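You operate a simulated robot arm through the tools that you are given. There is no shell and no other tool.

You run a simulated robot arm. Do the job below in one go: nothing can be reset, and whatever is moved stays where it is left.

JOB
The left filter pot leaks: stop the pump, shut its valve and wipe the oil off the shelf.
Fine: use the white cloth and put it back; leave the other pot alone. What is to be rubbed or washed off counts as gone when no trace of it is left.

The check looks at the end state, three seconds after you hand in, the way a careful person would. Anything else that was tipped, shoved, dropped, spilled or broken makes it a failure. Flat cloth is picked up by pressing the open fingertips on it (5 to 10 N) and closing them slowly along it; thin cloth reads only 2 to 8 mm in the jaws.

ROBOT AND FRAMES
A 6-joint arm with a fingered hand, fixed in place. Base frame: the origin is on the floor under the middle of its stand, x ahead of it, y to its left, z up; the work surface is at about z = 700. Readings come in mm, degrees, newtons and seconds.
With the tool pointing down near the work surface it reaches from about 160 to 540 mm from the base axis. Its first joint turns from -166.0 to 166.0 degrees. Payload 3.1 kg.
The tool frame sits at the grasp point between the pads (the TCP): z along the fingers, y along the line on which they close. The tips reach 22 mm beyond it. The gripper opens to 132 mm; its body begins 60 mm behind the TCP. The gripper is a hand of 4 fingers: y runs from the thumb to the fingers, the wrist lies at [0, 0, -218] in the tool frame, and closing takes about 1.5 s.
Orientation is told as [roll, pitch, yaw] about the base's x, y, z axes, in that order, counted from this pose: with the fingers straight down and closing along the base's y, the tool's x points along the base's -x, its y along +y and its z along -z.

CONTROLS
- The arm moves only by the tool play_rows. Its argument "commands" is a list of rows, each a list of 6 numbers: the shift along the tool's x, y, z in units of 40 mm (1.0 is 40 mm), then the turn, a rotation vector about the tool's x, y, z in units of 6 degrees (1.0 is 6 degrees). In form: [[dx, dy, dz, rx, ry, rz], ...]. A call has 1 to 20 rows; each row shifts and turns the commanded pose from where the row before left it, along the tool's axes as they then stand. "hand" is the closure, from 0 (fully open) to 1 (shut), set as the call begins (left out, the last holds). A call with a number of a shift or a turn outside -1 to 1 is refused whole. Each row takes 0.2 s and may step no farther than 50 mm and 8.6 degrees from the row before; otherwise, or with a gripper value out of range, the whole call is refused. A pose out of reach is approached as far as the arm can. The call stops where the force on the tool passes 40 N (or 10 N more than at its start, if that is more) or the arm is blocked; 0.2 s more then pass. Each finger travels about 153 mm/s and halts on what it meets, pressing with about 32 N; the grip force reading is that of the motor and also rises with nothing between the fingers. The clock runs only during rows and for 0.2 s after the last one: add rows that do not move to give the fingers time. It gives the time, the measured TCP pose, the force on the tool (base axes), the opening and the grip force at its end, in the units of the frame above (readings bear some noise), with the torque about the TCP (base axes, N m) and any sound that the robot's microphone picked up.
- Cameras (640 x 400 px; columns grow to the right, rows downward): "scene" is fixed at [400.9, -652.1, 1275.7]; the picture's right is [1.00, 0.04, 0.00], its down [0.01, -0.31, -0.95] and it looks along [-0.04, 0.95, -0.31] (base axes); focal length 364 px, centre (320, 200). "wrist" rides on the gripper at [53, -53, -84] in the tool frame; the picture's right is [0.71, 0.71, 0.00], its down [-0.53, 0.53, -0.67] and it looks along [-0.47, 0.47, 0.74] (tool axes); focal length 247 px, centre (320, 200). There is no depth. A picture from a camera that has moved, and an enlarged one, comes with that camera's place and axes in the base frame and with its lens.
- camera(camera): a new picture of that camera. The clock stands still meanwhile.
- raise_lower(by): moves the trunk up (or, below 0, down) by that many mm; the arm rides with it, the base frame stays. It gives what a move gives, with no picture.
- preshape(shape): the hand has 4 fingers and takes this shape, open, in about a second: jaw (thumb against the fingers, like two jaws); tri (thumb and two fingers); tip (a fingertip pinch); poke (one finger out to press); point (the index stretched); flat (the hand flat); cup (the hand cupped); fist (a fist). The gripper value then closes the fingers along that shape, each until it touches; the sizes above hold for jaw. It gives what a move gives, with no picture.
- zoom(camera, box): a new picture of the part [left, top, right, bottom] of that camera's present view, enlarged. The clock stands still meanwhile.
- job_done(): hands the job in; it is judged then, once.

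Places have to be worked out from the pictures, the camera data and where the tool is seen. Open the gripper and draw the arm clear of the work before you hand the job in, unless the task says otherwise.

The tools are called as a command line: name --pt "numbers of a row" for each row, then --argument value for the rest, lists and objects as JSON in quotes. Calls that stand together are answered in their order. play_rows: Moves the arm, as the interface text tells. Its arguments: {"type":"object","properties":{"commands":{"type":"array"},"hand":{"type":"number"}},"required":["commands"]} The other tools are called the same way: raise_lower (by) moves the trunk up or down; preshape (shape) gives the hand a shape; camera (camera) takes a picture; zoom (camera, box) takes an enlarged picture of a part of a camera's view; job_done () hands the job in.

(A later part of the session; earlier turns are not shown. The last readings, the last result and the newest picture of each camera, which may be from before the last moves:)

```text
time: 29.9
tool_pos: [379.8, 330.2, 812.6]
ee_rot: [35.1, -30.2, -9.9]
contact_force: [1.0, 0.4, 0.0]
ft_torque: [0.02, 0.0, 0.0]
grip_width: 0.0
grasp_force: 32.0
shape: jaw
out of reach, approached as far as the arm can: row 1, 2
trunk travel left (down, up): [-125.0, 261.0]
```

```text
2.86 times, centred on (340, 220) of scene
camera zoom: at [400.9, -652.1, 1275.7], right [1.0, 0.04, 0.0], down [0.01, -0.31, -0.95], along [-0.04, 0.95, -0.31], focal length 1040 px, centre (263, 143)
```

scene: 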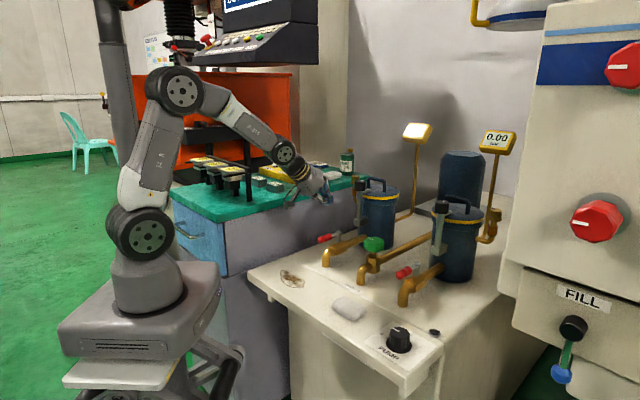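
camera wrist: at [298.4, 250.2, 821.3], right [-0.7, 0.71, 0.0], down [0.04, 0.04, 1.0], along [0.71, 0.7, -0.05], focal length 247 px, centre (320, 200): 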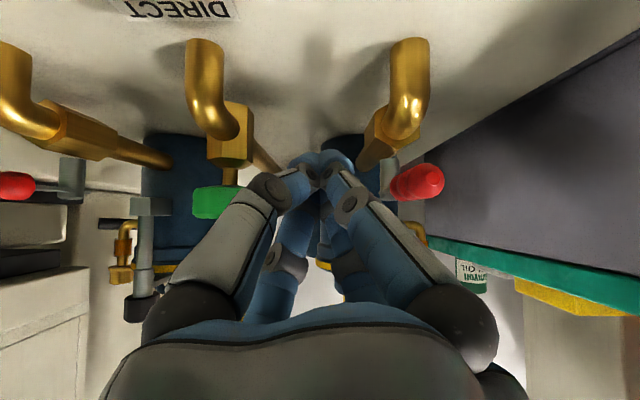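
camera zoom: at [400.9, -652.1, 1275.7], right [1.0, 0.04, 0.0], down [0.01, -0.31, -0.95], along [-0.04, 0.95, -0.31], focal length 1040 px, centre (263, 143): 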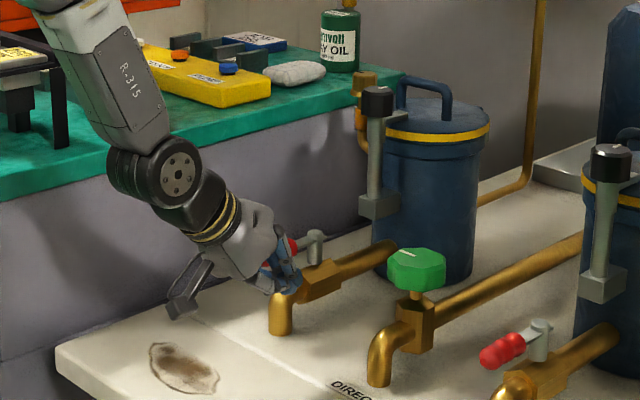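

The cluster is at the right height with the lever tip about 55 mm to its left. I advance 50 mm outward so the cluster sits beside the grip (f about +35, g about 552).

play_rows --pt "-0.275 0.275 0.495 0 0 0" --pt "-0.275 0.275 0.495 0 0 0" --pt "0 0 0 0 0 0"

camera --camera "wrist"

zoom --camera "scene" --box '[260, 190, 420, 290]'

```text
time: 30.6
tool_pos: [416.4, 367.5, 809.3]
ee_rot: [35.0, -30.2, -10.1]
contact_force: [-0.4, 0.7, -0.6]
ft_torque: [0.01, 0.02, -0.01]
grip_width: 0.0
grasp_force: 32.0
shape: jaw
trunk travel left (down, up): [-125.0, 261.0]
```

```text
taken
camera wrist: at [335.1, 287.0, 815.7], right [-0.7, 0.71, 0.0], down [0.04, 0.04, 1.0], along [0.71, 0.7, -0.05], focal length 247 px, centre (320, 200)
```

wrist: 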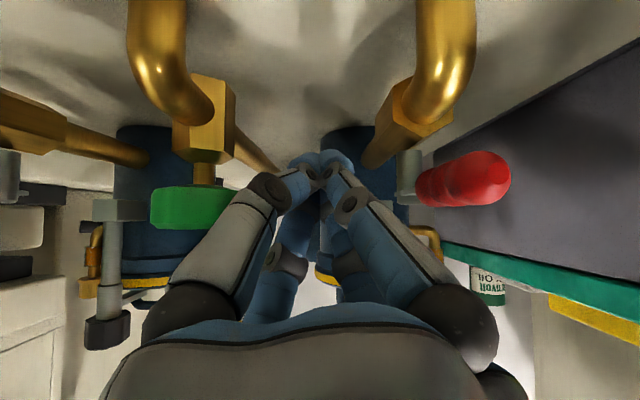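

```text
4.00 times, centred on (340, 240) of scene
camera zoom: at [400.9, -652.1, 1275.7], right [1.0, 0.04, 0.0], down [0.01, -0.31, -0.95], along [-0.04, 0.95, -0.31], focal length 1456 px, centre (240, 40)
```

zoom: 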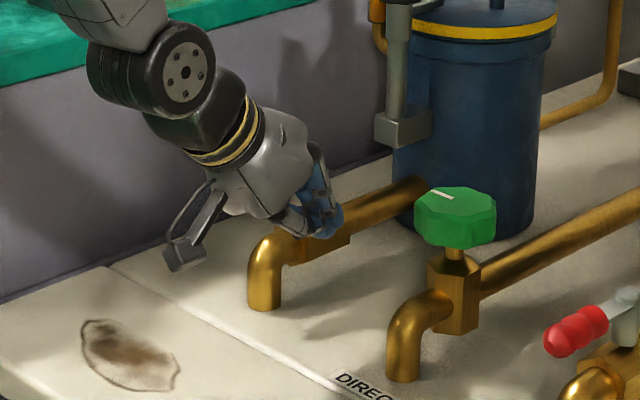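

The cluster is beside the grip, with the lever about 35 mm to its left. I slide left toward it in small steps and watch for contact force.

play_rows --pt "0.3 0.3 0 0 0 0" --pt "0.2 0.2 0 0 0 0" --pt "0.13 0.13 0 0 0 0"

camera --camera "wrist"

```text
time: 31.4
tool_pos: [388.5, 392.6, 806.7]
ee_rot: [35.2, -30.3, -10.0]
contact_force: [0.7, -1.0, -0.1]
ft_torque: [0.02, 0.02, 0.02]
grip_width: 0.1
grasp_force: 32.1
shape: jaw
trunk travel left (down, up): [-125.0, 261.0]
```

```text
taken
camera wrist: at [308.1, 312.0, 813.8], right [-0.7, 0.71, 0.0], down [0.04, 0.04, 1.0], along [0.71, 0.7, -0.05], focal length 247 px, centre (320, 200)
```

wrist: 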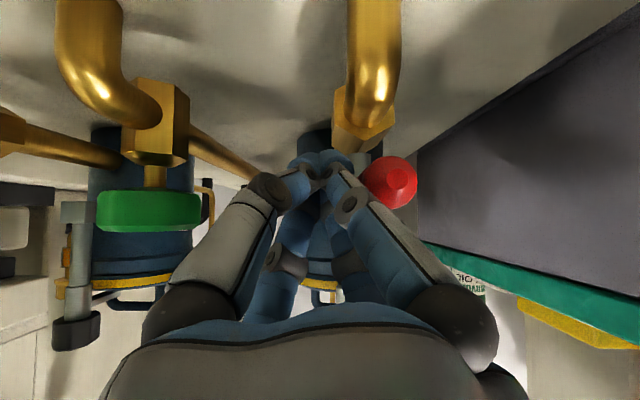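

No contact yet, but the grip is right beside the cluster. I push on along the handle's arc to swing it left.

play_rows --pt "0.1 0.1 0 0 0 0" --pt "0.1 0.1 0 0 0 0" --pt "0.1 0.1 0 0 0 0" --pt "0.1 0.1 0 0 0 0"

camera --camera "wrist"

```text
time: 32.5
tool_pos: [371.1, 407.3, 805.6]
ee_rot: [35.2, -30.2, -10.1]
contact_force: [2.6, -1.9, 0.3]
ft_torque: [-0.01, -0.01, -0.04]
grip_width: 0.1
grasp_force: 32.0
shape: jaw
trunk travel left (down, up): [-125.0, 261.0]
```

```text
taken
camera wrist: at [290.8, 326.9, 812.8], right [-0.7, 0.71, 0.0], down [0.04, 0.04, 1.0], along [0.71, 0.7, -0.05], focal length 247 px, centre (320, 200)
```

wrist: 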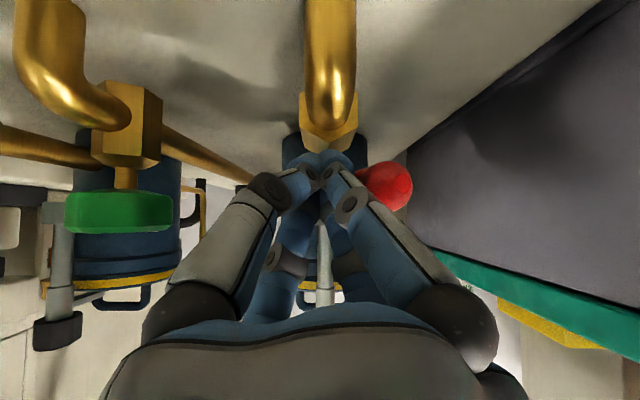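

Force is only about 3 N and the grip is moving left with the cluster. I continue along the arc to about 60°.

play_rows --pt "0.157 0.173 0.012 0 0 0" --pt "0.157 0.173 0.012 0 0 0" --pt "0.157 0.173 0.012 0 0 0" --pt "0.085 0.198 0.08 0 0 0" --pt "0.085 0.198 0.08 0 0 0"

camera --camera "wrist"

zoom --camera "scene" --box '[260, 190, 420, 290]'

```text
time: 33.6
tool_pos: [347.8, 446.8, 804.1]
ee_rot: [35.1, -30.2, -9.9]
contact_force: [0.3, -2.4, 0.0]
ft_torque: [-0.06, 0.0, -0.02]
grip_width: 0.0
grasp_force: 32.0
shape: jaw
trunk travel left (down, up): [-125.0, 261.0]
```

```text
taken
camera wrist: at [267.6, 366.8, 812.0], right [-0.7, 0.71, 0.0], down [0.04, 0.04, 1.0], along [0.71, 0.7, -0.05], focal length 247 px, centre (320, 200)
```

wrist: 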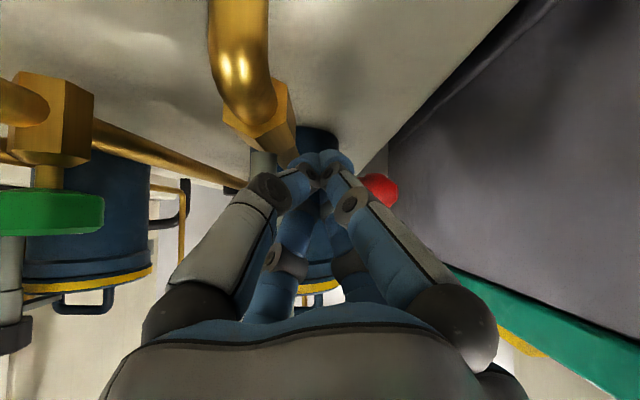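

```text
4.00 times, centred on (340, 240) of scene
camera zoom: at [400.9, -652.1, 1275.7], right [1.0, 0.04, 0.0], down [0.01, -0.31, -0.95], along [-0.04, 0.95, -0.31], focal length 1456 px, centre (240, 40)
```

zoom: 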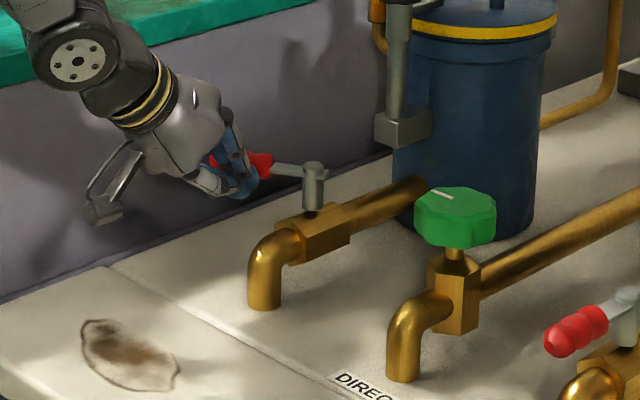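

The handle is about 60° round and follows freely. The bench edge is still roughly 45 mm away from the hand, so I finish the arc to 90°, watching the force for the stop.

play_rows --pt "0.04 0.19 0.106 0 0 0" --pt "0.04 0.19 0.106 0 0 0" --pt "-0.014 0.173 0.132 0 0 0" --pt "-0.014 0.173 0.132 0 0 0"

camera --camera "wrist"

zoom --camera "scene" --box '[260, 190, 420, 290]'

```text
time: 34.6
tool_pos: [348.8, 479.0, 803.6]
ee_rot: [34.9, -30.2, -10.0]
contact_force: [-3.0, -5.7, -1.3]
ft_torque: [-0.08, 0.07, -0.06]
grip_width: 0.0
grasp_force: 31.7
shape: jaw
trunk travel left (down, up): [-125.0, 261.0]
```

```text
taken
camera wrist: at [270.0, 399.5, 812.1], right [-0.7, 0.71, 0.0], down [0.04, 0.04, 1.0], along [0.71, 0.7, -0.05], focal length 247 px, centre (320, 200)
```

wrist: 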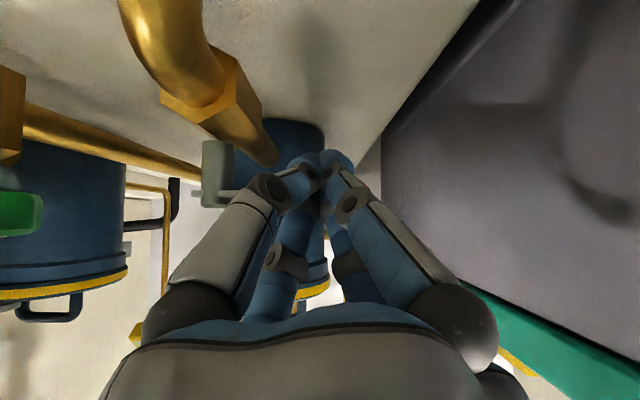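

```text
4.00 times, centred on (340, 240) of scene
camera zoom: at [400.9, -652.1, 1275.7], right [1.0, 0.04, 0.0], down [0.01, -0.31, -0.95], along [-0.04, 0.95, -0.31], focal length 1456 px, centre (240, 40)
```

zoom: 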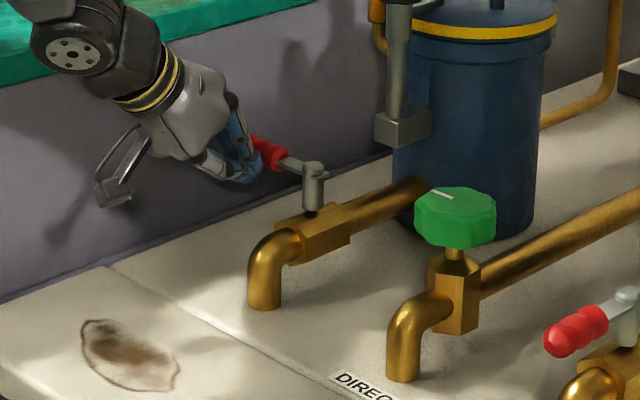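

The handle now lies square to the pipe and the force has risen to about 6 N. I nudge a few more millimetres to confirm that this is the closed stop.

play_rows --pt "-0.031 0.031 0.044 0 0 0" --pt "-0.031 0.031 0.044 0 0 0" --pt "-0.031 0.031 0.044 0 0 0"

zoom --camera "scene" --box '[300, 220, 360, 270]'

```text
time: 35.4
tool_pos: [353.7, 481.4, 797.9]
ee_rot: [34.2, -29.6, -9.3]
contact_force: [-7.4, -7.1, -4.9]
ft_torque: [-0.12, 0.12, -0.04]
grip_width: 0.0
grasp_force: 31.4
shape: jaw
trunk travel left (down, up): [-125.0, 261.0]
stopped in row 3: the force on the tool passed its limit at 42 N (the readings are from after the stop); the commanded pose is now the measured one
```

```text
8.00 times, centred on (330, 245) of scene
camera zoom: at [400.9, -652.1, 1275.7], right [1.0, 0.04, 0.0], down [0.01, -0.31, -0.95], along [-0.04, 0.95, -0.31], focal length 2913 px, centre (240, -160)
```

zoom: 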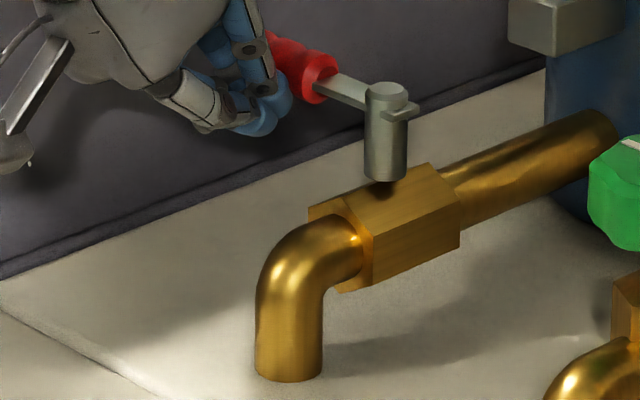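

It hit a hard stop at 90° (42 N), so the valve is shut. I back straight away from the handle, then lift.

play_rows --pt "0.25 -0.25 -0.354 0 0 0" --pt "0.4 -0.4 -0.566 0 0 0" --pt "0.4 -0.4 -0.566 0 0 0" --pt "-0.2 0.2 -0.283 0 0 0" --pt "-0.4 0.4 -0.566 0 0 0" --pt "-0.4 0.4 -0.566 0 0 0" --pt "0 0 0 0 0 0"

camera --camera "scene"

zoom --camera "scene" --box '[270, 200, 420, 300]'

```text
time: 37.0
tool_pos: [292.7, 426.1, 880.5]
ee_rot: [34.5, -29.8, -9.6]
contact_force: [0.4, -0.1, 0.1]
ft_torque: [0.0, 0.01, 0.04]
grip_width: 0.2
grasp_force: 31.9
shape: jaw
trunk travel left (down, up): [-125.0, 261.0]
```

```text
taken
```

scene: 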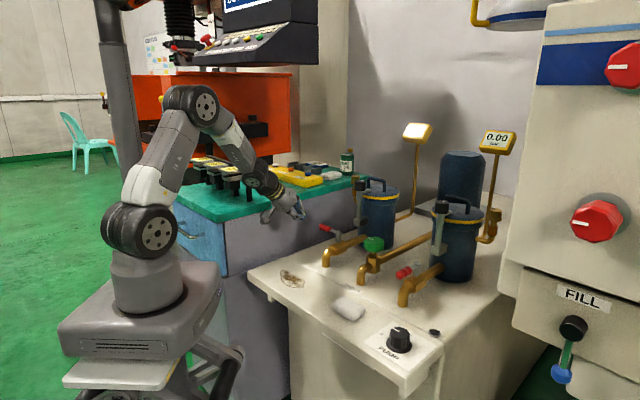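

```text
4.00 times, centred on (345, 250) of scene
camera zoom: at [400.9, -652.1, 1275.7], right [1.0, 0.04, 0.0], down [0.01, -0.31, -0.95], along [-0.04, 0.95, -0.31], focal length 1456 px, centre (220, 0)
```

zoom: 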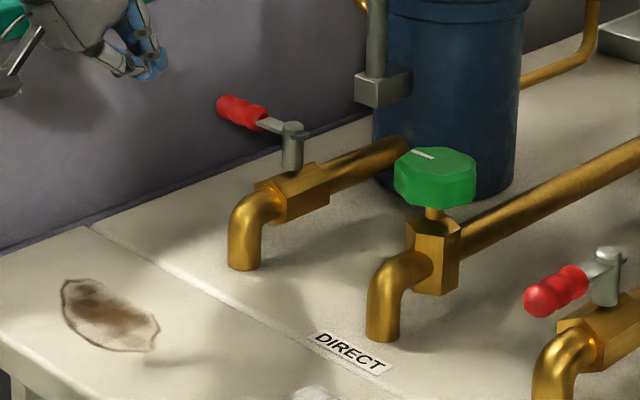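

The lever stays square to its pipe and nothing else moved. I move right, away from the bench, before bringing the hand back upright over the cloth.

play_rows --pt "-0.707 -0.707 0 0 0 0" --pt "-0.707 -0.707 0 0 0 0" --pt "-0.707 -0.707 0 0 0 0" --pt "-0.707 -0.707 0 0 0 0" --pt "-0.707 -0.707 0 0 0 0" --pt "-0.707 -0.707 0 0 0 0" --pt "-0.707 -0.707 0 0 0 0" --pt "0 0 0 0 0 0"

play_rows --pt "0.151 -0.151 -0.21 0.707 0.707 0" --pt "0.166 -0.166 -0.187 0.707 0.707 0" --pt "0.179 -0.179 -0.161 0.707 0.707 0" --pt "0.19 -0.19 -0.134 0.707 0.707 0" --pt "0.199 -0.199 -0.105 0.707 0.707 0" --pt "0.205 -0.205 -0.075 0.707 0.707 0" --pt "0.21 -0.21 -0.044 0.707 0.707 0" --pt "0.212 -0.212 -0.013 0.27 0.27 0" --pt "0 0 0 0 0 0"

camera --camera "wrist"

camera --camera "scene"

```text
time: 38.8
tool_pos: [491.0, 226.1, 880.4]
ee_rot: [34.6, -29.8, -9.6]
contact_force: [0.3, 0.4, 0.0]
ft_torque: [-0.01, -0.02, 0.04]
grip_width: 0.0
grasp_force: 31.8
shape: jaw
trunk travel left (down, up): [-125.0, 261.0]
```

```text
time: 40.8
tool_pos: [421.0, 140.9, 849.0]
ee_rot: [11.9, -6.7, -0.3]
contact_force: [-0.1, 0.8, -0.6]
ft_torque: [0.0, -0.01, -0.02]
grip_width: 0.3
grasp_force: 31.7
shape: jaw
out of reach, approached as far as the arm can: row 4, 5, 6, 7, 8
trunk travel left (down, up): [-125.0, 261.0]
```

```text
taken
camera wrist: at [359.4, 70.7, 913.4], right [-0.72, 0.7, 0.06], down [0.43, 0.37, 0.82], along [0.55, 0.61, -0.57], focal length 247 px, centre (320, 200)
```

wrist: 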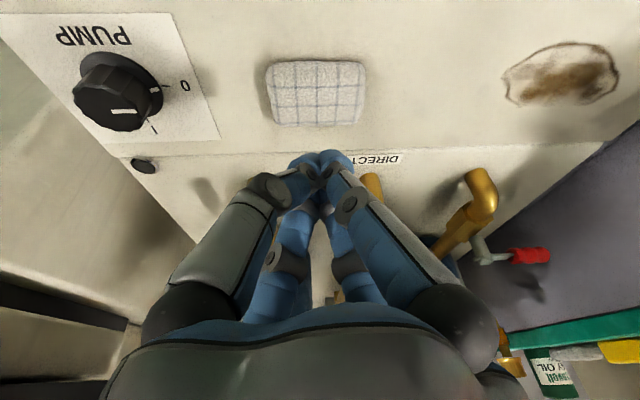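

```text
taken
```

scene: 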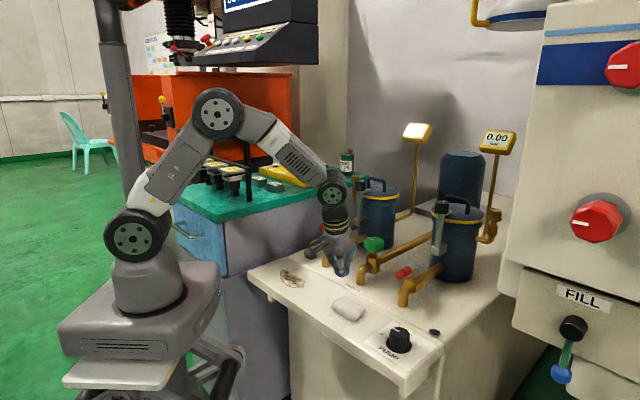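

The untilting lagged again (about 13° of tilt left), but nothing was touched. I send zero rows to see whether it settles.

play_rows --pt "0 0 0 0 0 0" --pt "0 0 0 0 0 0"

```text
time: 41.4
tool_pos: [421.2, 141.5, 848.3]
ee_rot: [12.0, -6.8, -0.4]
contact_force: [0.9, 0.0, -0.4]
ft_torque: [0.01, -0.01, 0.0]
grip_width: 0.0
grasp_force: 32.2
shape: jaw
trunk travel left (down, up): [-125.0, 261.0]
```

It simply held where it was. I remove the remaining tilt with small rows (about +12° around tool x and +6.8° around tool y).

play_rows --pt "0 0 0 0.5 0.283 0.0" --pt "0 0 0 0.5 0.283 0.0" --pt "0 0 0 0.5 0.283 0.0" --pt "0 0 0 0.5 0.283 0.0" --pt "0 0 0 0 0 0"

```text
time: 42.6
tool_pos: [421.6, 140.7, 847.1]
ee_rot: [12.0, -6.9, -0.3]
contact_force: [0.0, -0.8, -1.1]
ft_torque: [-0.01, 0.01, -0.03]
grip_width: 0.0
grasp_force: 31.8
shape: jaw
out of reach, approached as far as the arm can: row 1, 2, 3, 4
trunk travel left (down, up): [-125.0, 261.0]
```

A forearm-roll limit seems to be blocking: the wrist got flipped while I moved sideways with the hand tilted. The cure is to go back the way I came, tilting out again and returning to the line where the arm and tool share one plane, then untilting there. I reverse the last move first.

play_rows --pt "-0.298 0.361 0.102 -0.538 -0.6855 -0.028" --pt "-0.298 0.361 0.102 -0.538 -0.6855 -0.028" --pt "-0.298 0.361 0.102 -0.538 -0.6855 -0.028" --pt "-0.298 0.361 0.102 -0.538 -0.6855 -0.028" --pt "-0.298 0.361 0.102 -0.538 -0.6855 -0.028" --pt "-0.298 0.361 0.102 -0.538 -0.6855 -0.028" --pt "0 0 0 0 0 0"

camera --camera "scene"

```text
time: 44.2
tool_pos: [490.9, 227.0, 875.1]
ee_rot: [34.6, -29.8, -9.5]
contact_force: [-0.1, 0.8, 0.0]
ft_torque: [0.03, -0.01, 0.01]
grip_width: 0.3
grasp_force: 32.1
shape: jaw
trunk travel left (down, up): [-125.0, 261.0]
```

```text
taken
```

scene: 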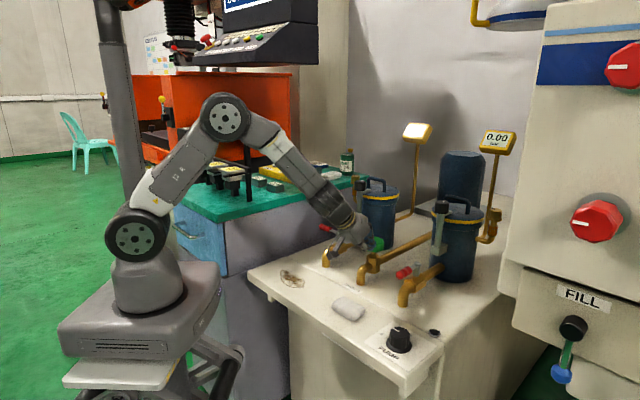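

The reverse move worked cleanly. I slide left so the tool lies in the arm's own vertical plane (f about 2 mm), staying at z = 875.

play_rows --pt "0.6516 0.6516 0 0 0 0" --pt "0.6516 0.6516 0 0 0 0" --pt "0.6516 0.6516 0 0 0 0" --pt "0.6516 0.6516 0 0 0 0" --pt "0.6516 0.6516 0 0 0 0" --pt "0 0 0 0 0 0"

```text
time: 45.6
tool_pos: [357.8, 355.4, 874.4]
ee_rot: [34.6, -29.9, -9.4]
contact_force: [-0.4, -0.2, 0.4]
ft_torque: [0.0, -0.02, -0.01]
grip_width: 0.1
grasp_force: 32.0
shape: jaw
trunk travel left (down, up): [-125.0, 261.0]
```

The tool is now in the arm's plane (both at about 44.8° azimuth). I untilt here, rotating about the fingertips.

play_rows --pt "0 0 0 0.707 0.707 0" --pt "0 0 0 0.707 0.707 0" --pt "0 0 0 0.707 0.707 0" --pt "0 0 0 0.707 0.707 0" --pt "0 0 0 0.707 0.707 0" --pt "0 0 0 0.707 0.707 0" --pt "0 0 0 0.707 0.707 0" --pt "0 0 0 0.283 0.283 0" --pt "0 0 0 0 0 0"

camera --camera "scene"

```text
time: 47.6
tool_pos: [358.6, 357.3, 875.5]
ee_rot: [-0.1, -0.1, 0.0]
contact_force: [0.2, 0.1, 0.5]
ft_torque: [-0.03, 0.0, 0.01]
grip_width: 0.2
grasp_force: 31.7
shape: jaw
out of reach, approached as far as the arm can: row 1
trunk travel left (down, up): [-125.0, 261.0]
```

```text
taken
```

scene: 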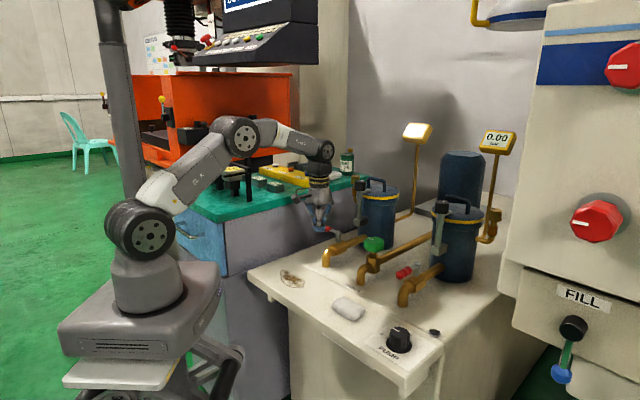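

The wrist is unflipped and the tool is vertical again at yaw 0. I move over to view the cloth from close above and open the hand.

play_rows --pt "-0.283 -0.838 0 0 0 0" --pt "-0.283 -0.838 0 0 0 0" --pt "-0.283 -0.838 0 0 0 0" --pt "-0.283 -0.838 0 0 0 0" --pt "-0.283 -0.838 0 0 0 0" --pt "-0.283 -0.838 0 0 0 0" --pt "0 0 0.5 0 0 0" --pt "0 0 0.5 0 0 0" --pt "0 0 0 0 0 0" --hand 0

camera --camera "wrist"

camera --camera "scene"

```text
time: 49.6
tool_pos: [424.9, 155.4, 836.1]
ee_rot: [-0.1, -0.1, 0.1]
contact_force: [-0.3, -0.1, 0.2]
ft_torque: [-0.01, -0.03, -0.02]
grip_width: 132.1
grasp_force: 0.1
shape: jaw
trunk travel left (down, up): [-125.0, 261.0]
```

```text
taken
camera wrist: at [370.6, 101.3, 920.1], right [-0.71, 0.71, 0.0], down [0.52, 0.53, 0.67], along [0.47, 0.47, -0.74], focal length 247 px, centre (320, 200)
```

wrist: 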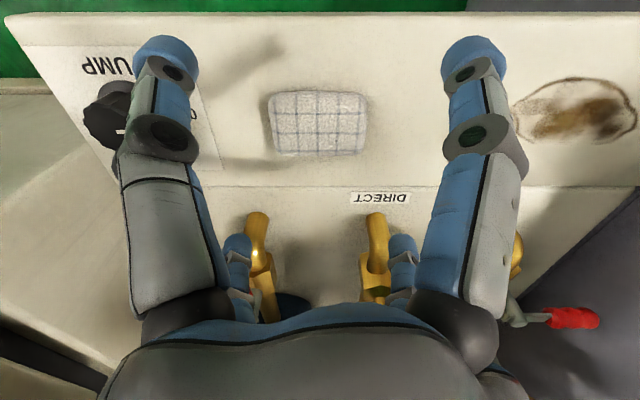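

```text
taken
```

scene: 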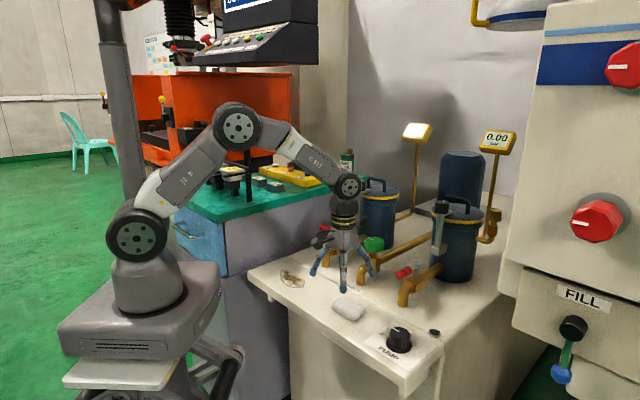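

I zoom in on the cloth and the stain to measure both from this pose.

zoom --camera "wrist" --box '[250, 75, 390, 175]'

zoom --camera "wrist" --box '[500, 60, 640, 160]'

zoom --camera "scene" --box '[240, 255, 380, 335]'

```text
4.00 times, centred on (320, 125) of wrist
camera zoom: at [370.6, 101.3, 920.1], right [-0.71, 0.71, 0.0], down [0.52, 0.53, 0.67], along [0.47, 0.47, -0.74], focal length 988 px, centre (320, 500)
```

zoom: 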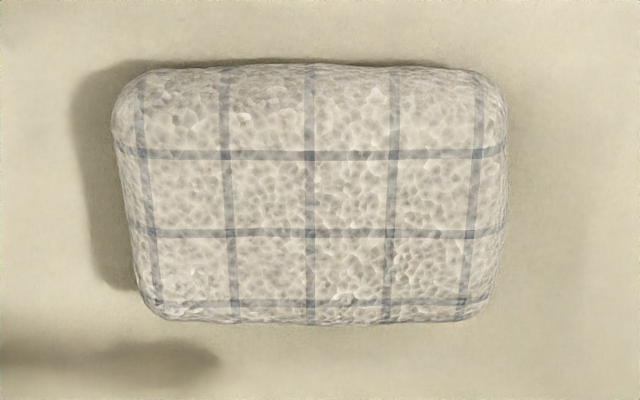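

```text
4.00 times, centred on (570, 110) of wrist
camera zoom: at [370.6, 101.3, 920.1], right [-0.71, 0.71, 0.0], down [0.52, 0.53, 0.67], along [0.47, 0.47, -0.74], focal length 988 px, centre (-680, 560)
```

zoom: 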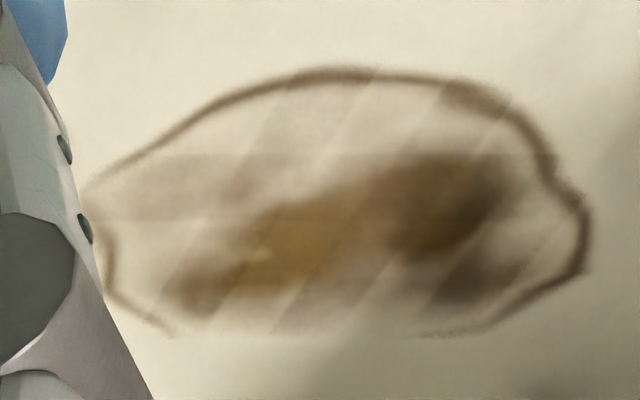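

```text
4.57 times, centred on (310, 295) of scene
camera zoom: at [400.9, -652.1, 1275.7], right [1.0, 0.04, 0.0], down [0.01, -0.31, -0.95], along [-0.04, 0.95, -0.31], focal length 1664 px, centre (366, -234)
```

zoom: 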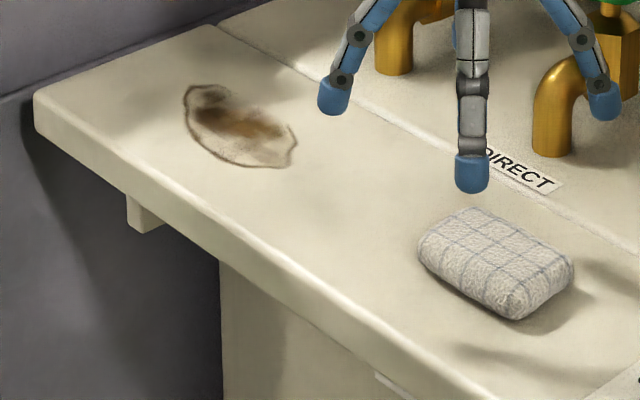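

The cloth is a soft pad of about 84 × 58 × 20 mm centred near f = 192, g = 431, i.e. (440, 169). The stain runs over f -105..+19 and g 393..457. I turn the hand to yaw +45° so the fingers line up with the pad's sides, and centre over it.

play_rows --pt "0 0 0 0 0 -0.9375" --pt "0 0 0 0 0 -0.9375" --pt "0 0 0 0 0 -0.9375" --pt "0 0 0 0 0 -0.9375" --pt "0 0 0 0 0 -0.9375" --pt "0 0 0 0 0 -0.9375" --pt "0 0 0 0 0 -0.9375" --pt "0 0 0 0 0 -0.9375" --pt "-0.5175 -0.035 0 0 0 0" --pt "0 0 0 0 0 0" --hand 0.2

camera --camera "wrist"

```text
time: 51.8
tool_pos: [443.8, 169.7, 833.5]
ee_rot: [-0.1, 0.0, 45.0]
contact_force: [0.4, -0.2, -0.3]
ft_torque: [-0.02, 0.0, 0.0]
grip_width: 105.7
grasp_force: 0.1
shape: jaw
trunk travel left (down, up): [-125.0, 261.0]
```

```text
taken
camera wrist: at [442.6, 93.3, 919.4], right [-1.0, 0.0, 0.0], down [0.0, 0.74, 0.67], along [0.0, 0.67, -0.74], focal length 247 px, centre (320, 200)
```

wrist: 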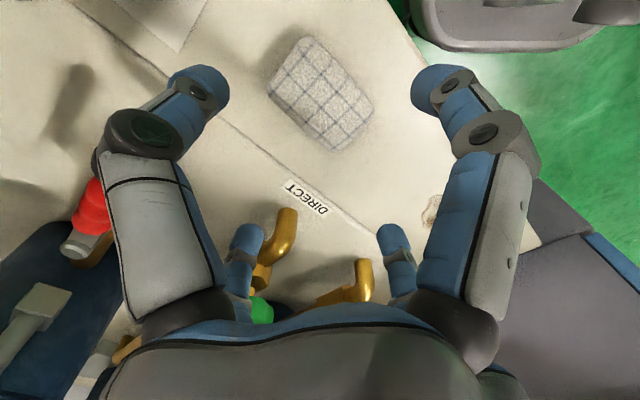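

I zoom to centre precisely on the pad before descending.

zoom --camera "wrist" --box '[240, 20, 400, 170]'

```text
2.67 times, centred on (320, 95) of wrist
camera zoom: at [442.6, 93.3, 919.4], right [-1.0, 0.0, 0.0], down [0.0, 0.74, 0.67], along [0.0, 0.67, -0.74], focal length 659 px, centre (320, 480)
```

zoom: 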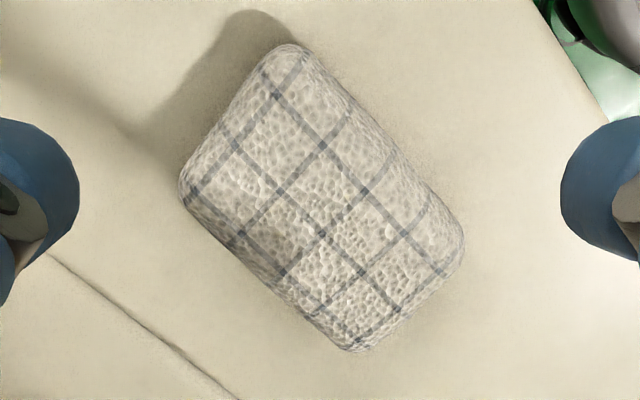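

The pad centre is at about (440.6, 171.5), so I correct by a few millimetres and descend to z = 728, leaving the tips about 6 mm above the shelf around the pad.

play_rows --pt "-0.027 0.08 0 0 0 0" --pt "0 0 0.6 0 0 0" --pt "0 0 0.6 0 0 0" --pt "0 0 0.6 0 0 0" --pt "0 0 0.5 0 0 0" --pt "0 0 0.35 0 0 0" --pt "0 0 0 0 0 0" --hand 0.2

camera --camera "wrist"

zoom --camera "scene" --box '[290, 250, 410, 340]'

```text
time: 53.4
tool_pos: [438.7, 172.2, 730.6]
ee_rot: [-0.2, 0.0, 44.9]
contact_force: [-0.2, 0.9, -0.8]
ft_torque: [0.0, 0.01, -0.03]
grip_width: 106.0
grasp_force: 0.1
shape: jaw
trunk travel left (down, up): [-125.0, 261.0]
```

```text
taken
camera wrist: at [438.9, 94.7, 814.8], right [-1.0, 0.0, 0.0], down [0.0, 0.74, 0.67], along [0.0, 0.67, -0.74], focal length 247 px, centre (320, 200)
```

wrist: 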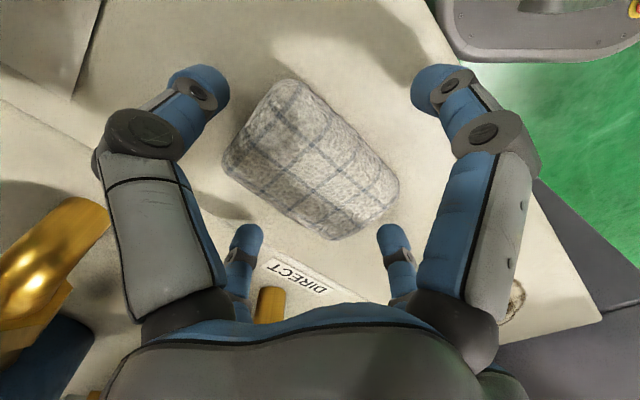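

```text
4.44 times, centred on (350, 295) of scene
camera zoom: at [400.9, -652.1, 1275.7], right [1.0, 0.04, 0.0], down [0.01, -0.31, -0.95], along [-0.04, 0.95, -0.31], focal length 1618 px, centre (187, -222)
```

zoom: 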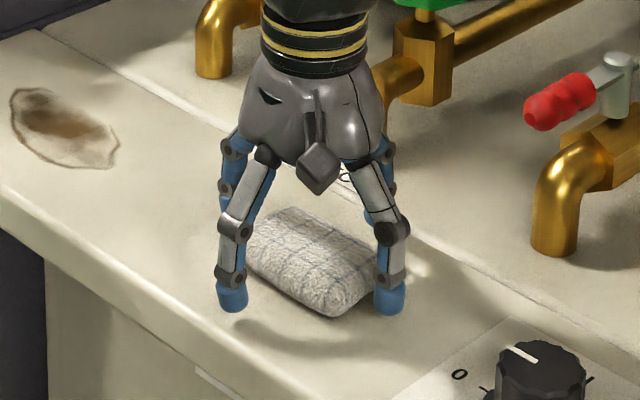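

The fingers straddle the pad cleanly and it sits about 4 mm further back than the tool axis. I shift 3 mm and start closing slowly.

play_rows --pt "-0.075 0 0.02 0 0 0" --pt "0 0 0 0 0 0" --hand 0.3

play_rows --pt "0 0 0 0 0 0" --pt "0 0 0 0 0 0" --hand 0.4

play_rows --pt "0 0 0 0 0 0" --pt "0 0 0 0 0 0" --hand 0.5

camera --camera "wrist"

zoom --camera "scene" --box '[290, 250, 410, 340]'

```text
time: 54.0
tool_pos: [442.4, 174.4, 728.3]
ee_rot: [-0.1, 0.0, 44.9]
contact_force: [0.0, 0.7, 0.6]
ft_torque: [0.0, 0.02, -0.01]
grip_width: 93.0
grasp_force: 0.0
shape: jaw
trunk travel left (down, up): [-125.0, 261.0]
```

```text
time: 54.6
tool_pos: [443.1, 172.9, 729.5]
ee_rot: [-0.2, 0.1, 44.8]
contact_force: [0.6, -0.3, -1.1]
ft_torque: [0.03, 0.0, -0.01]
grip_width: 68.4
grasp_force: 32.0
shape: jaw
trunk travel left (down, up): [-125.0, 261.0]
```

```text
time: 55.2
tool_pos: [442.1, 173.8, 729.1]
ee_rot: [-0.1, 0.0, 44.9]
contact_force: [-0.8, 0.4, 0.8]
ft_torque: [-0.02, 0.0, 0.03]
grip_width: 68.4
grasp_force: 31.5
shape: jaw
trunk travel left (down, up): [-125.0, 261.0]
```

```text
taken
camera wrist: at [441.5, 97.6, 814.4], right [-1.0, 0.0, 0.0], down [0.0, 0.74, 0.67], along [0.0, 0.67, -0.74], focal length 247 px, centre (320, 200)
```

wrist: 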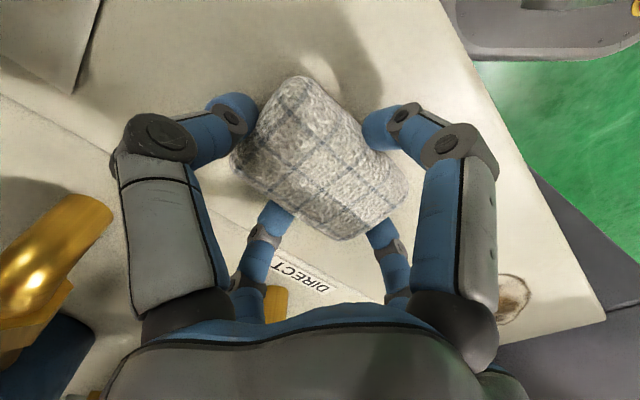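

```text
4.44 times, centred on (350, 295) of scene
camera zoom: at [400.9, -652.1, 1275.7], right [1.0, 0.04, 0.0], down [0.01, -0.31, -0.95], along [-0.04, 0.95, -0.31], focal length 1618 px, centre (187, -222)
```

zoom: 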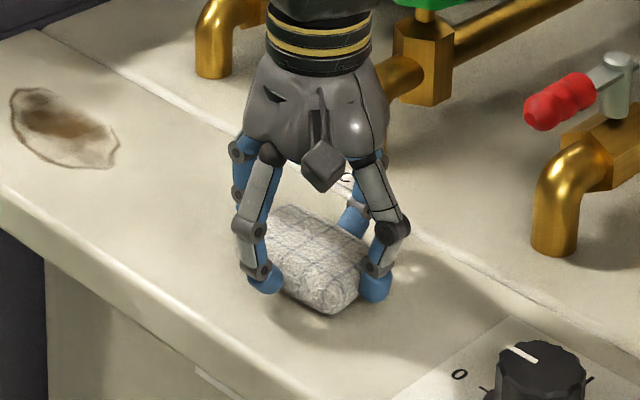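

The pad is held between the four fingers (68 mm, 32 N). I lift about 20 mm to check that it comes along.

play_rows --pt "0 0 -0.25 0 0 0" --pt "0 0 -0.25 0 0 0" --pt "0 0 0 0 0 0" --hand 0.6

zoom --camera "scene" --box '[290, 250, 410, 340]'

camera --camera "wrist"

```text
time: 56.0
tool_pos: [442.8, 173.4, 750.2]
ee_rot: [-0.1, 0.0, 44.9]
contact_force: [0.6, -0.1, -0.9]
ft_torque: [0.01, -0.02, -0.02]
grip_width: 68.3
grasp_force: 31.6
shape: jaw
trunk travel left (down, up): [-125.0, 261.0]
```

```text
4.44 times, centred on (350, 295) of scene
camera zoom: at [400.9, -652.1, 1275.7], right [1.0, 0.04, 0.0], down [0.01, -0.31, -0.95], along [-0.04, 0.95, -0.31], focal length 1618 px, centre (187, -222)
```

zoom: 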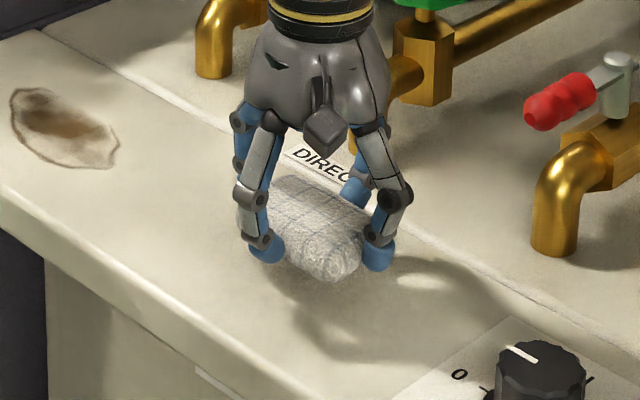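

```text
taken
camera wrist: at [442.1, 97.1, 835.2], right [-1.0, 0.0, 0.0], down [0.0, 0.74, 0.67], along [0.0, 0.67, -0.74], focal length 247 px, centre (320, 200)
```

wrist: 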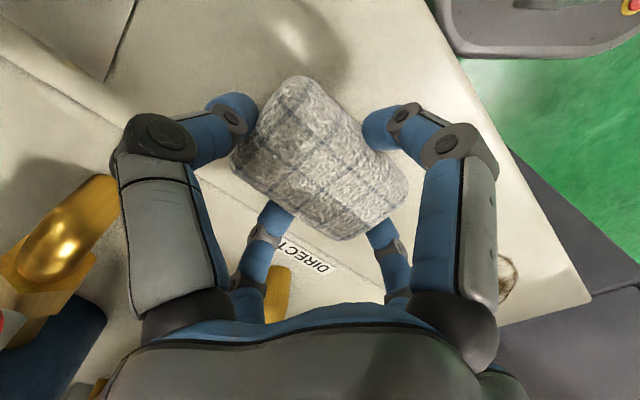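

The pad lifts cleanly with the hand. I first draw it 18 mm toward the front to stay clear of the spouts, then carry it left to the right end of the stain (f about +10, g about 418).

play_rows --pt "0.4425 0 0 0 0 0" --pt "0 0.9 0 0 0 0" --pt "0 0.9 0 0 0 0" --pt "0 0.9 0 0 0 0" --pt "0 0.9 0 0 0 0" --pt "0 0.9 0 0 0 0" --pt "0 0 0 0 0 0"

camera --camera "wrist"

zoom --camera "scene" --box '[230, 210, 390, 310]'

```text
time: 57.6
tool_pos: [303.1, 289.4, 745.5]
ee_rot: [0.0, 0.0, 45.0]
contact_force: [-0.2, -0.1, 0.1]
ft_torque: [0.0, 0.0, 0.02]
grip_width: 68.4
grasp_force: 31.9
shape: jaw
trunk travel left (down, up): [-125.0, 261.0]
```

```text
taken
camera wrist: at [302.3, 212.7, 831.4], right [-1.0, 0.0, 0.0], down [0.0, 0.74, 0.67], along [0.0, 0.67, -0.74], focal length 247 px, centre (320, 200)
```

wrist: 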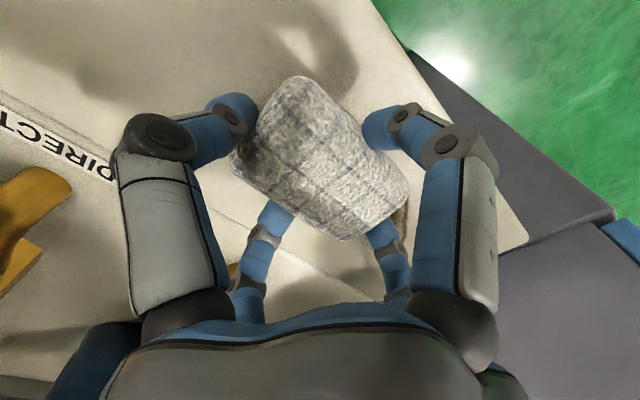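

```text
4.00 times, centred on (310, 260) of scene
camera zoom: at [400.9, -652.1, 1275.7], right [1.0, 0.04, 0.0], down [0.01, -0.31, -0.95], along [-0.04, 0.95, -0.31], focal length 1456 px, centre (360, -40)
```

zoom: 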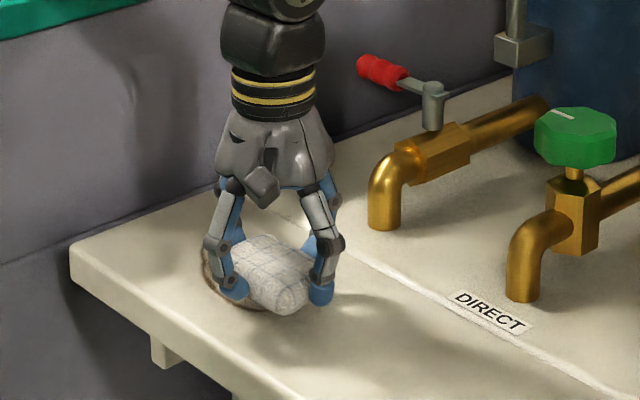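

I'm over the right end of the stain. I lower the pad in small steps until it presses at about 5–10 N.

play_rows --pt "0 0 0.2 0 0 0" --pt "0 0 0.2 0 0 0" --pt "0 0 0.05 0 0 0" --pt "0 0 0 0 0 0"

play_rows --pt "0 0 0.04 0 0 0" --pt "0 0 0 0 0 0"

```text
time: 58.6
tool_pos: [304.1, 289.0, 728.9]
ee_rot: [0.0, 0.0, 44.8]
contact_force: [-0.2, -0.8, 2.9]
ft_torque: [-0.07, -0.02, -0.01]
grip_width: 68.2
grasp_force: 32.0
shape: jaw
trunk travel left (down, up): [-125.0, 261.0]
```

```text
time: 59.2
tool_pos: [304.1, 288.3, 726.5]
ee_rot: [-0.1, -0.2, 44.8]
contact_force: [2.2, -0.2, 10.6]
ft_torque: [-0.1, -0.09, 0.01]
grip_width: 68.8
grasp_force: 31.6
shape: jaw
trunk travel left (down, up): [-125.0, 261.0]
```

It presses at about 10 N at z = 726.5. First wiping stroke: left along the middle of the stain to f about -95.

play_rows --pt "0 0.25 0 0 0 0" --pt "0 0.25 0 0 0 0" --pt "0 0.25 0 0 0 0" --pt "0 0.25 0 0 0 0" --pt "0 0.25 0 0 0 0" --pt "0 0.25 0 0 0 0" --pt "0 0.25 0 0 0 0" --pt "0 0.25 0 0 0 0" --pt "0 0.25 0 0 0 0" --pt "0 0.25 0 0 0 0" --pt "0 0.15 0 0 0 0"

camera --camera "wrist"

zoom --camera "scene" --box '[230, 210, 390, 310]'

```text
time: 61.6
tool_pos: [229.0, 364.7, 729.5]
ee_rot: [-0.1, 0.0, 44.9]
contact_force: [-0.4, 0.1, -0.1]
ft_torque: [0.01, -0.02, 0.0]
grip_width: 68.3
grasp_force: 31.9
shape: jaw
trunk travel left (down, up): [-125.0, 261.0]
```

```text
taken
camera wrist: at [227.7, 288.5, 813.9], right [-1.0, 0.0, 0.0], down [0.0, 0.74, 0.67], along [0.0, 0.67, -0.74], focal length 247 px, centre (320, 200)
```

wrist: 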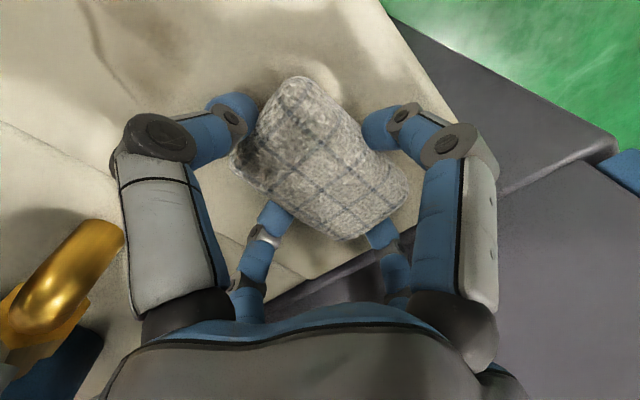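

```text
4.00 times, centred on (310, 260) of scene
camera zoom: at [400.9, -652.1, 1275.7], right [1.0, 0.04, 0.0], down [0.01, -0.31, -0.95], along [-0.04, 0.95, -0.31], focal length 1456 px, centre (360, -40)
```

zoom: 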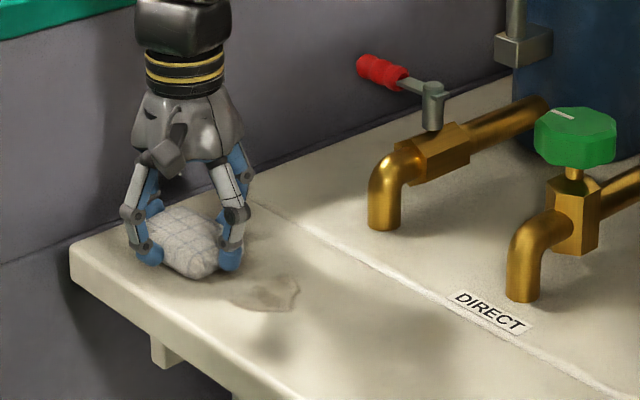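

The smear is fading where the pad passed, but contact was lost near the end (z crept up to 729.5). I press down again, shift 18 mm toward the front and stroke back to the right.

play_rows --pt "0.225 0 0.04 0 0 0" --pt "0.225 0 0.04 0 0 0" --pt "0 0 0 0 0 0"

play_rows --pt "0 -0.25 0.01 0 0 0" --pt "0 -0.25 0.01 0 0 0" --pt "0 -0.25 0 0 0 0" --pt "0 -0.25 0 0 0 0" --pt "0 -0.25 0 0 0 0"

```text
time: 62.4
tool_pos: [218.5, 353.6, 727.0]
ee_rot: [-0.1, -0.5, 44.9]
contact_force: [8.9, 8.5, 30.1]
ft_torque: [-0.01, -0.26, 0.09]
grip_width: 68.4
grasp_force: 32.1
shape: jaw
trunk travel left (down, up): [-125.0, 261.0]
```

```text
time: 63.0
tool_pos: [228.1, 337.9, 727.6]
ee_rot: [0.0, -0.3, 44.9]
contact_force: [-9.7, 1.4, 23.0]
ft_torque: [-0.09, 0.09, -0.05]
grip_width: 68.3
grasp_force: 32.4
shape: jaw
trunk travel left (down, up): [-125.0, 261.0]
stopped in row 3: the force on the tool passed its limit at 44 N (the readings are from after the stop); the commanded pose is now the measured one
```

It's now pressing too hard (23–30 N). I ease up by about 1 mm and check.

play_rows --pt "0 0 -0.03 0 0 0" --pt "0 0 0 0 0 0"

```text
time: 63.6
tool_pos: [229.4, 337.8, 725.8]
ee_rot: [-0.1, -0.2, 44.9]
contact_force: [-8.1, 3.6, 20.3]
ft_torque: [0.0, 0.11, -0.01]
grip_width: 68.2
grasp_force: 32.0
shape: jaw
trunk travel left (down, up): [-125.0, 261.0]
```

Still 20 N, so I ease up another millimetre or so.

play_rows --pt "0 0 -0.03 0 0 0" --pt "0 0 0 0 0 0"

```text
time: 64.2
tool_pos: [230.0, 336.8, 728.2]
ee_rot: [-0.2, -0.2, 44.9]
contact_force: [-5.8, 3.9, 13.3]
ft_torque: [0.07, 0.06, -0.02]
grip_width: 68.5
grasp_force: 32.0
shape: jaw
trunk travel left (down, up): [-125.0, 261.0]
```

13 N is fine for rubbing. I continue the stroke to the right along g about 401.

play_rows --pt "0 -0.25 0 0 0 0" --pt "0 -0.25 0 0 0 0" --pt "0 -0.25 0 0 0 0" --pt "0 -0.25 0 0 0 0" --pt "0 -0.25 0 0 0 0"

play_rows --pt "0 -0.25 0 0 0 0" --pt "0 -0.25 0 0 0 0" --pt "0 -0.25 0 0 0 0" --pt "0 -0.2 0 0 0 0"

zoom --camera "scene" --box '[230, 210, 390, 310]'

```text
time: 65.4
tool_pos: [264.7, 302.2, 727.4]
ee_rot: [-0.1, -0.1, 44.9]
contact_force: [-6.4, 5.6, 18.9]
ft_torque: [0.09, 0.06, 0.01]
grip_width: 68.2
grasp_force: 31.8
shape: jaw
trunk travel left (down, up): [-125.0, 261.0]
```

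```text
time: 66.4
tool_pos: [292.3, 275.5, 728.3]
ee_rot: [-0.1, -0.1, 44.9]
contact_force: [-2.8, 4.2, 10.0]
ft_torque: [0.07, 0.01, 0.01]
grip_width: 68.1
grasp_force: 32.0
shape: jaw
trunk travel left (down, up): [-125.0, 261.0]
```

```text
4.00 times, centred on (310, 260) of scene
camera zoom: at [400.9, -652.1, 1275.7], right [1.0, 0.04, 0.0], down [0.01, -0.31, -0.95], along [-0.04, 0.95, -0.31], focal length 1456 px, centre (360, -40)
```

zoom: 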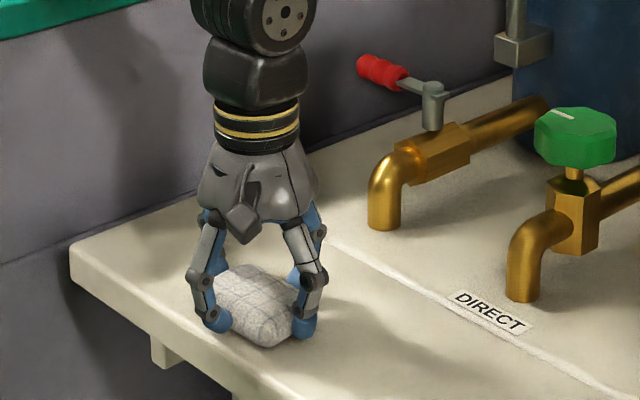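

The stain is nearly gone. I shift to the far row (g about 434) and check the clearance to the spout before stroking left.

play_rows --pt "-0.2 0 0 0 0 0" --pt "-0.2 0 0 0 0 0" --pt "-0.2 0 0 0 0 0" --pt "-0.2 0 0 0 0 0" --pt "0 0 0 0 0 0"

camera --camera "wrist"

zoom --camera "scene" --box '[230, 210, 390, 310]'

```text
time: 67.6
tool_pos: [313.9, 297.3, 728.4]
ee_rot: [-0.1, -0.1, 44.9]
contact_force: [-0.1, -1.3, 1.4]
ft_torque: [-0.04, -0.02, 0.0]
grip_width: 68.5
grasp_force: 32.0
shape: jaw
trunk travel left (down, up): [-125.0, 261.0]
```

```text
taken
camera wrist: at [313.4, 221.4, 812.8], right [-1.0, 0.0, 0.0], down [0.0, 0.74, 0.67], along [0.0, 0.67, -0.74], focal length 247 px, centre (320, 200)
```

wrist: 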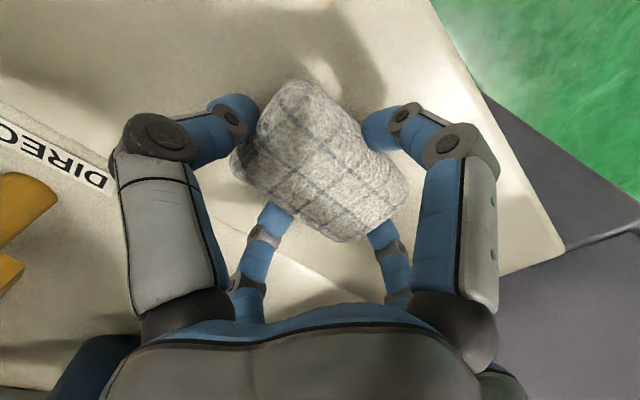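

```text
4.00 times, centred on (310, 260) of scene
camera zoom: at [400.9, -652.1, 1275.7], right [1.0, 0.04, 0.0], down [0.01, -0.31, -0.95], along [-0.04, 0.95, -0.31], focal length 1456 px, centre (360, -40)
```

zoom: 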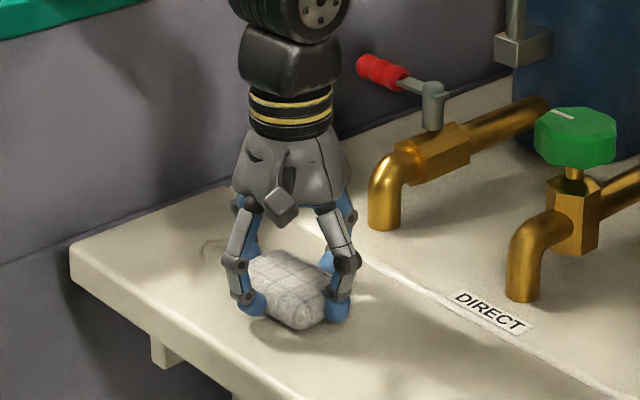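

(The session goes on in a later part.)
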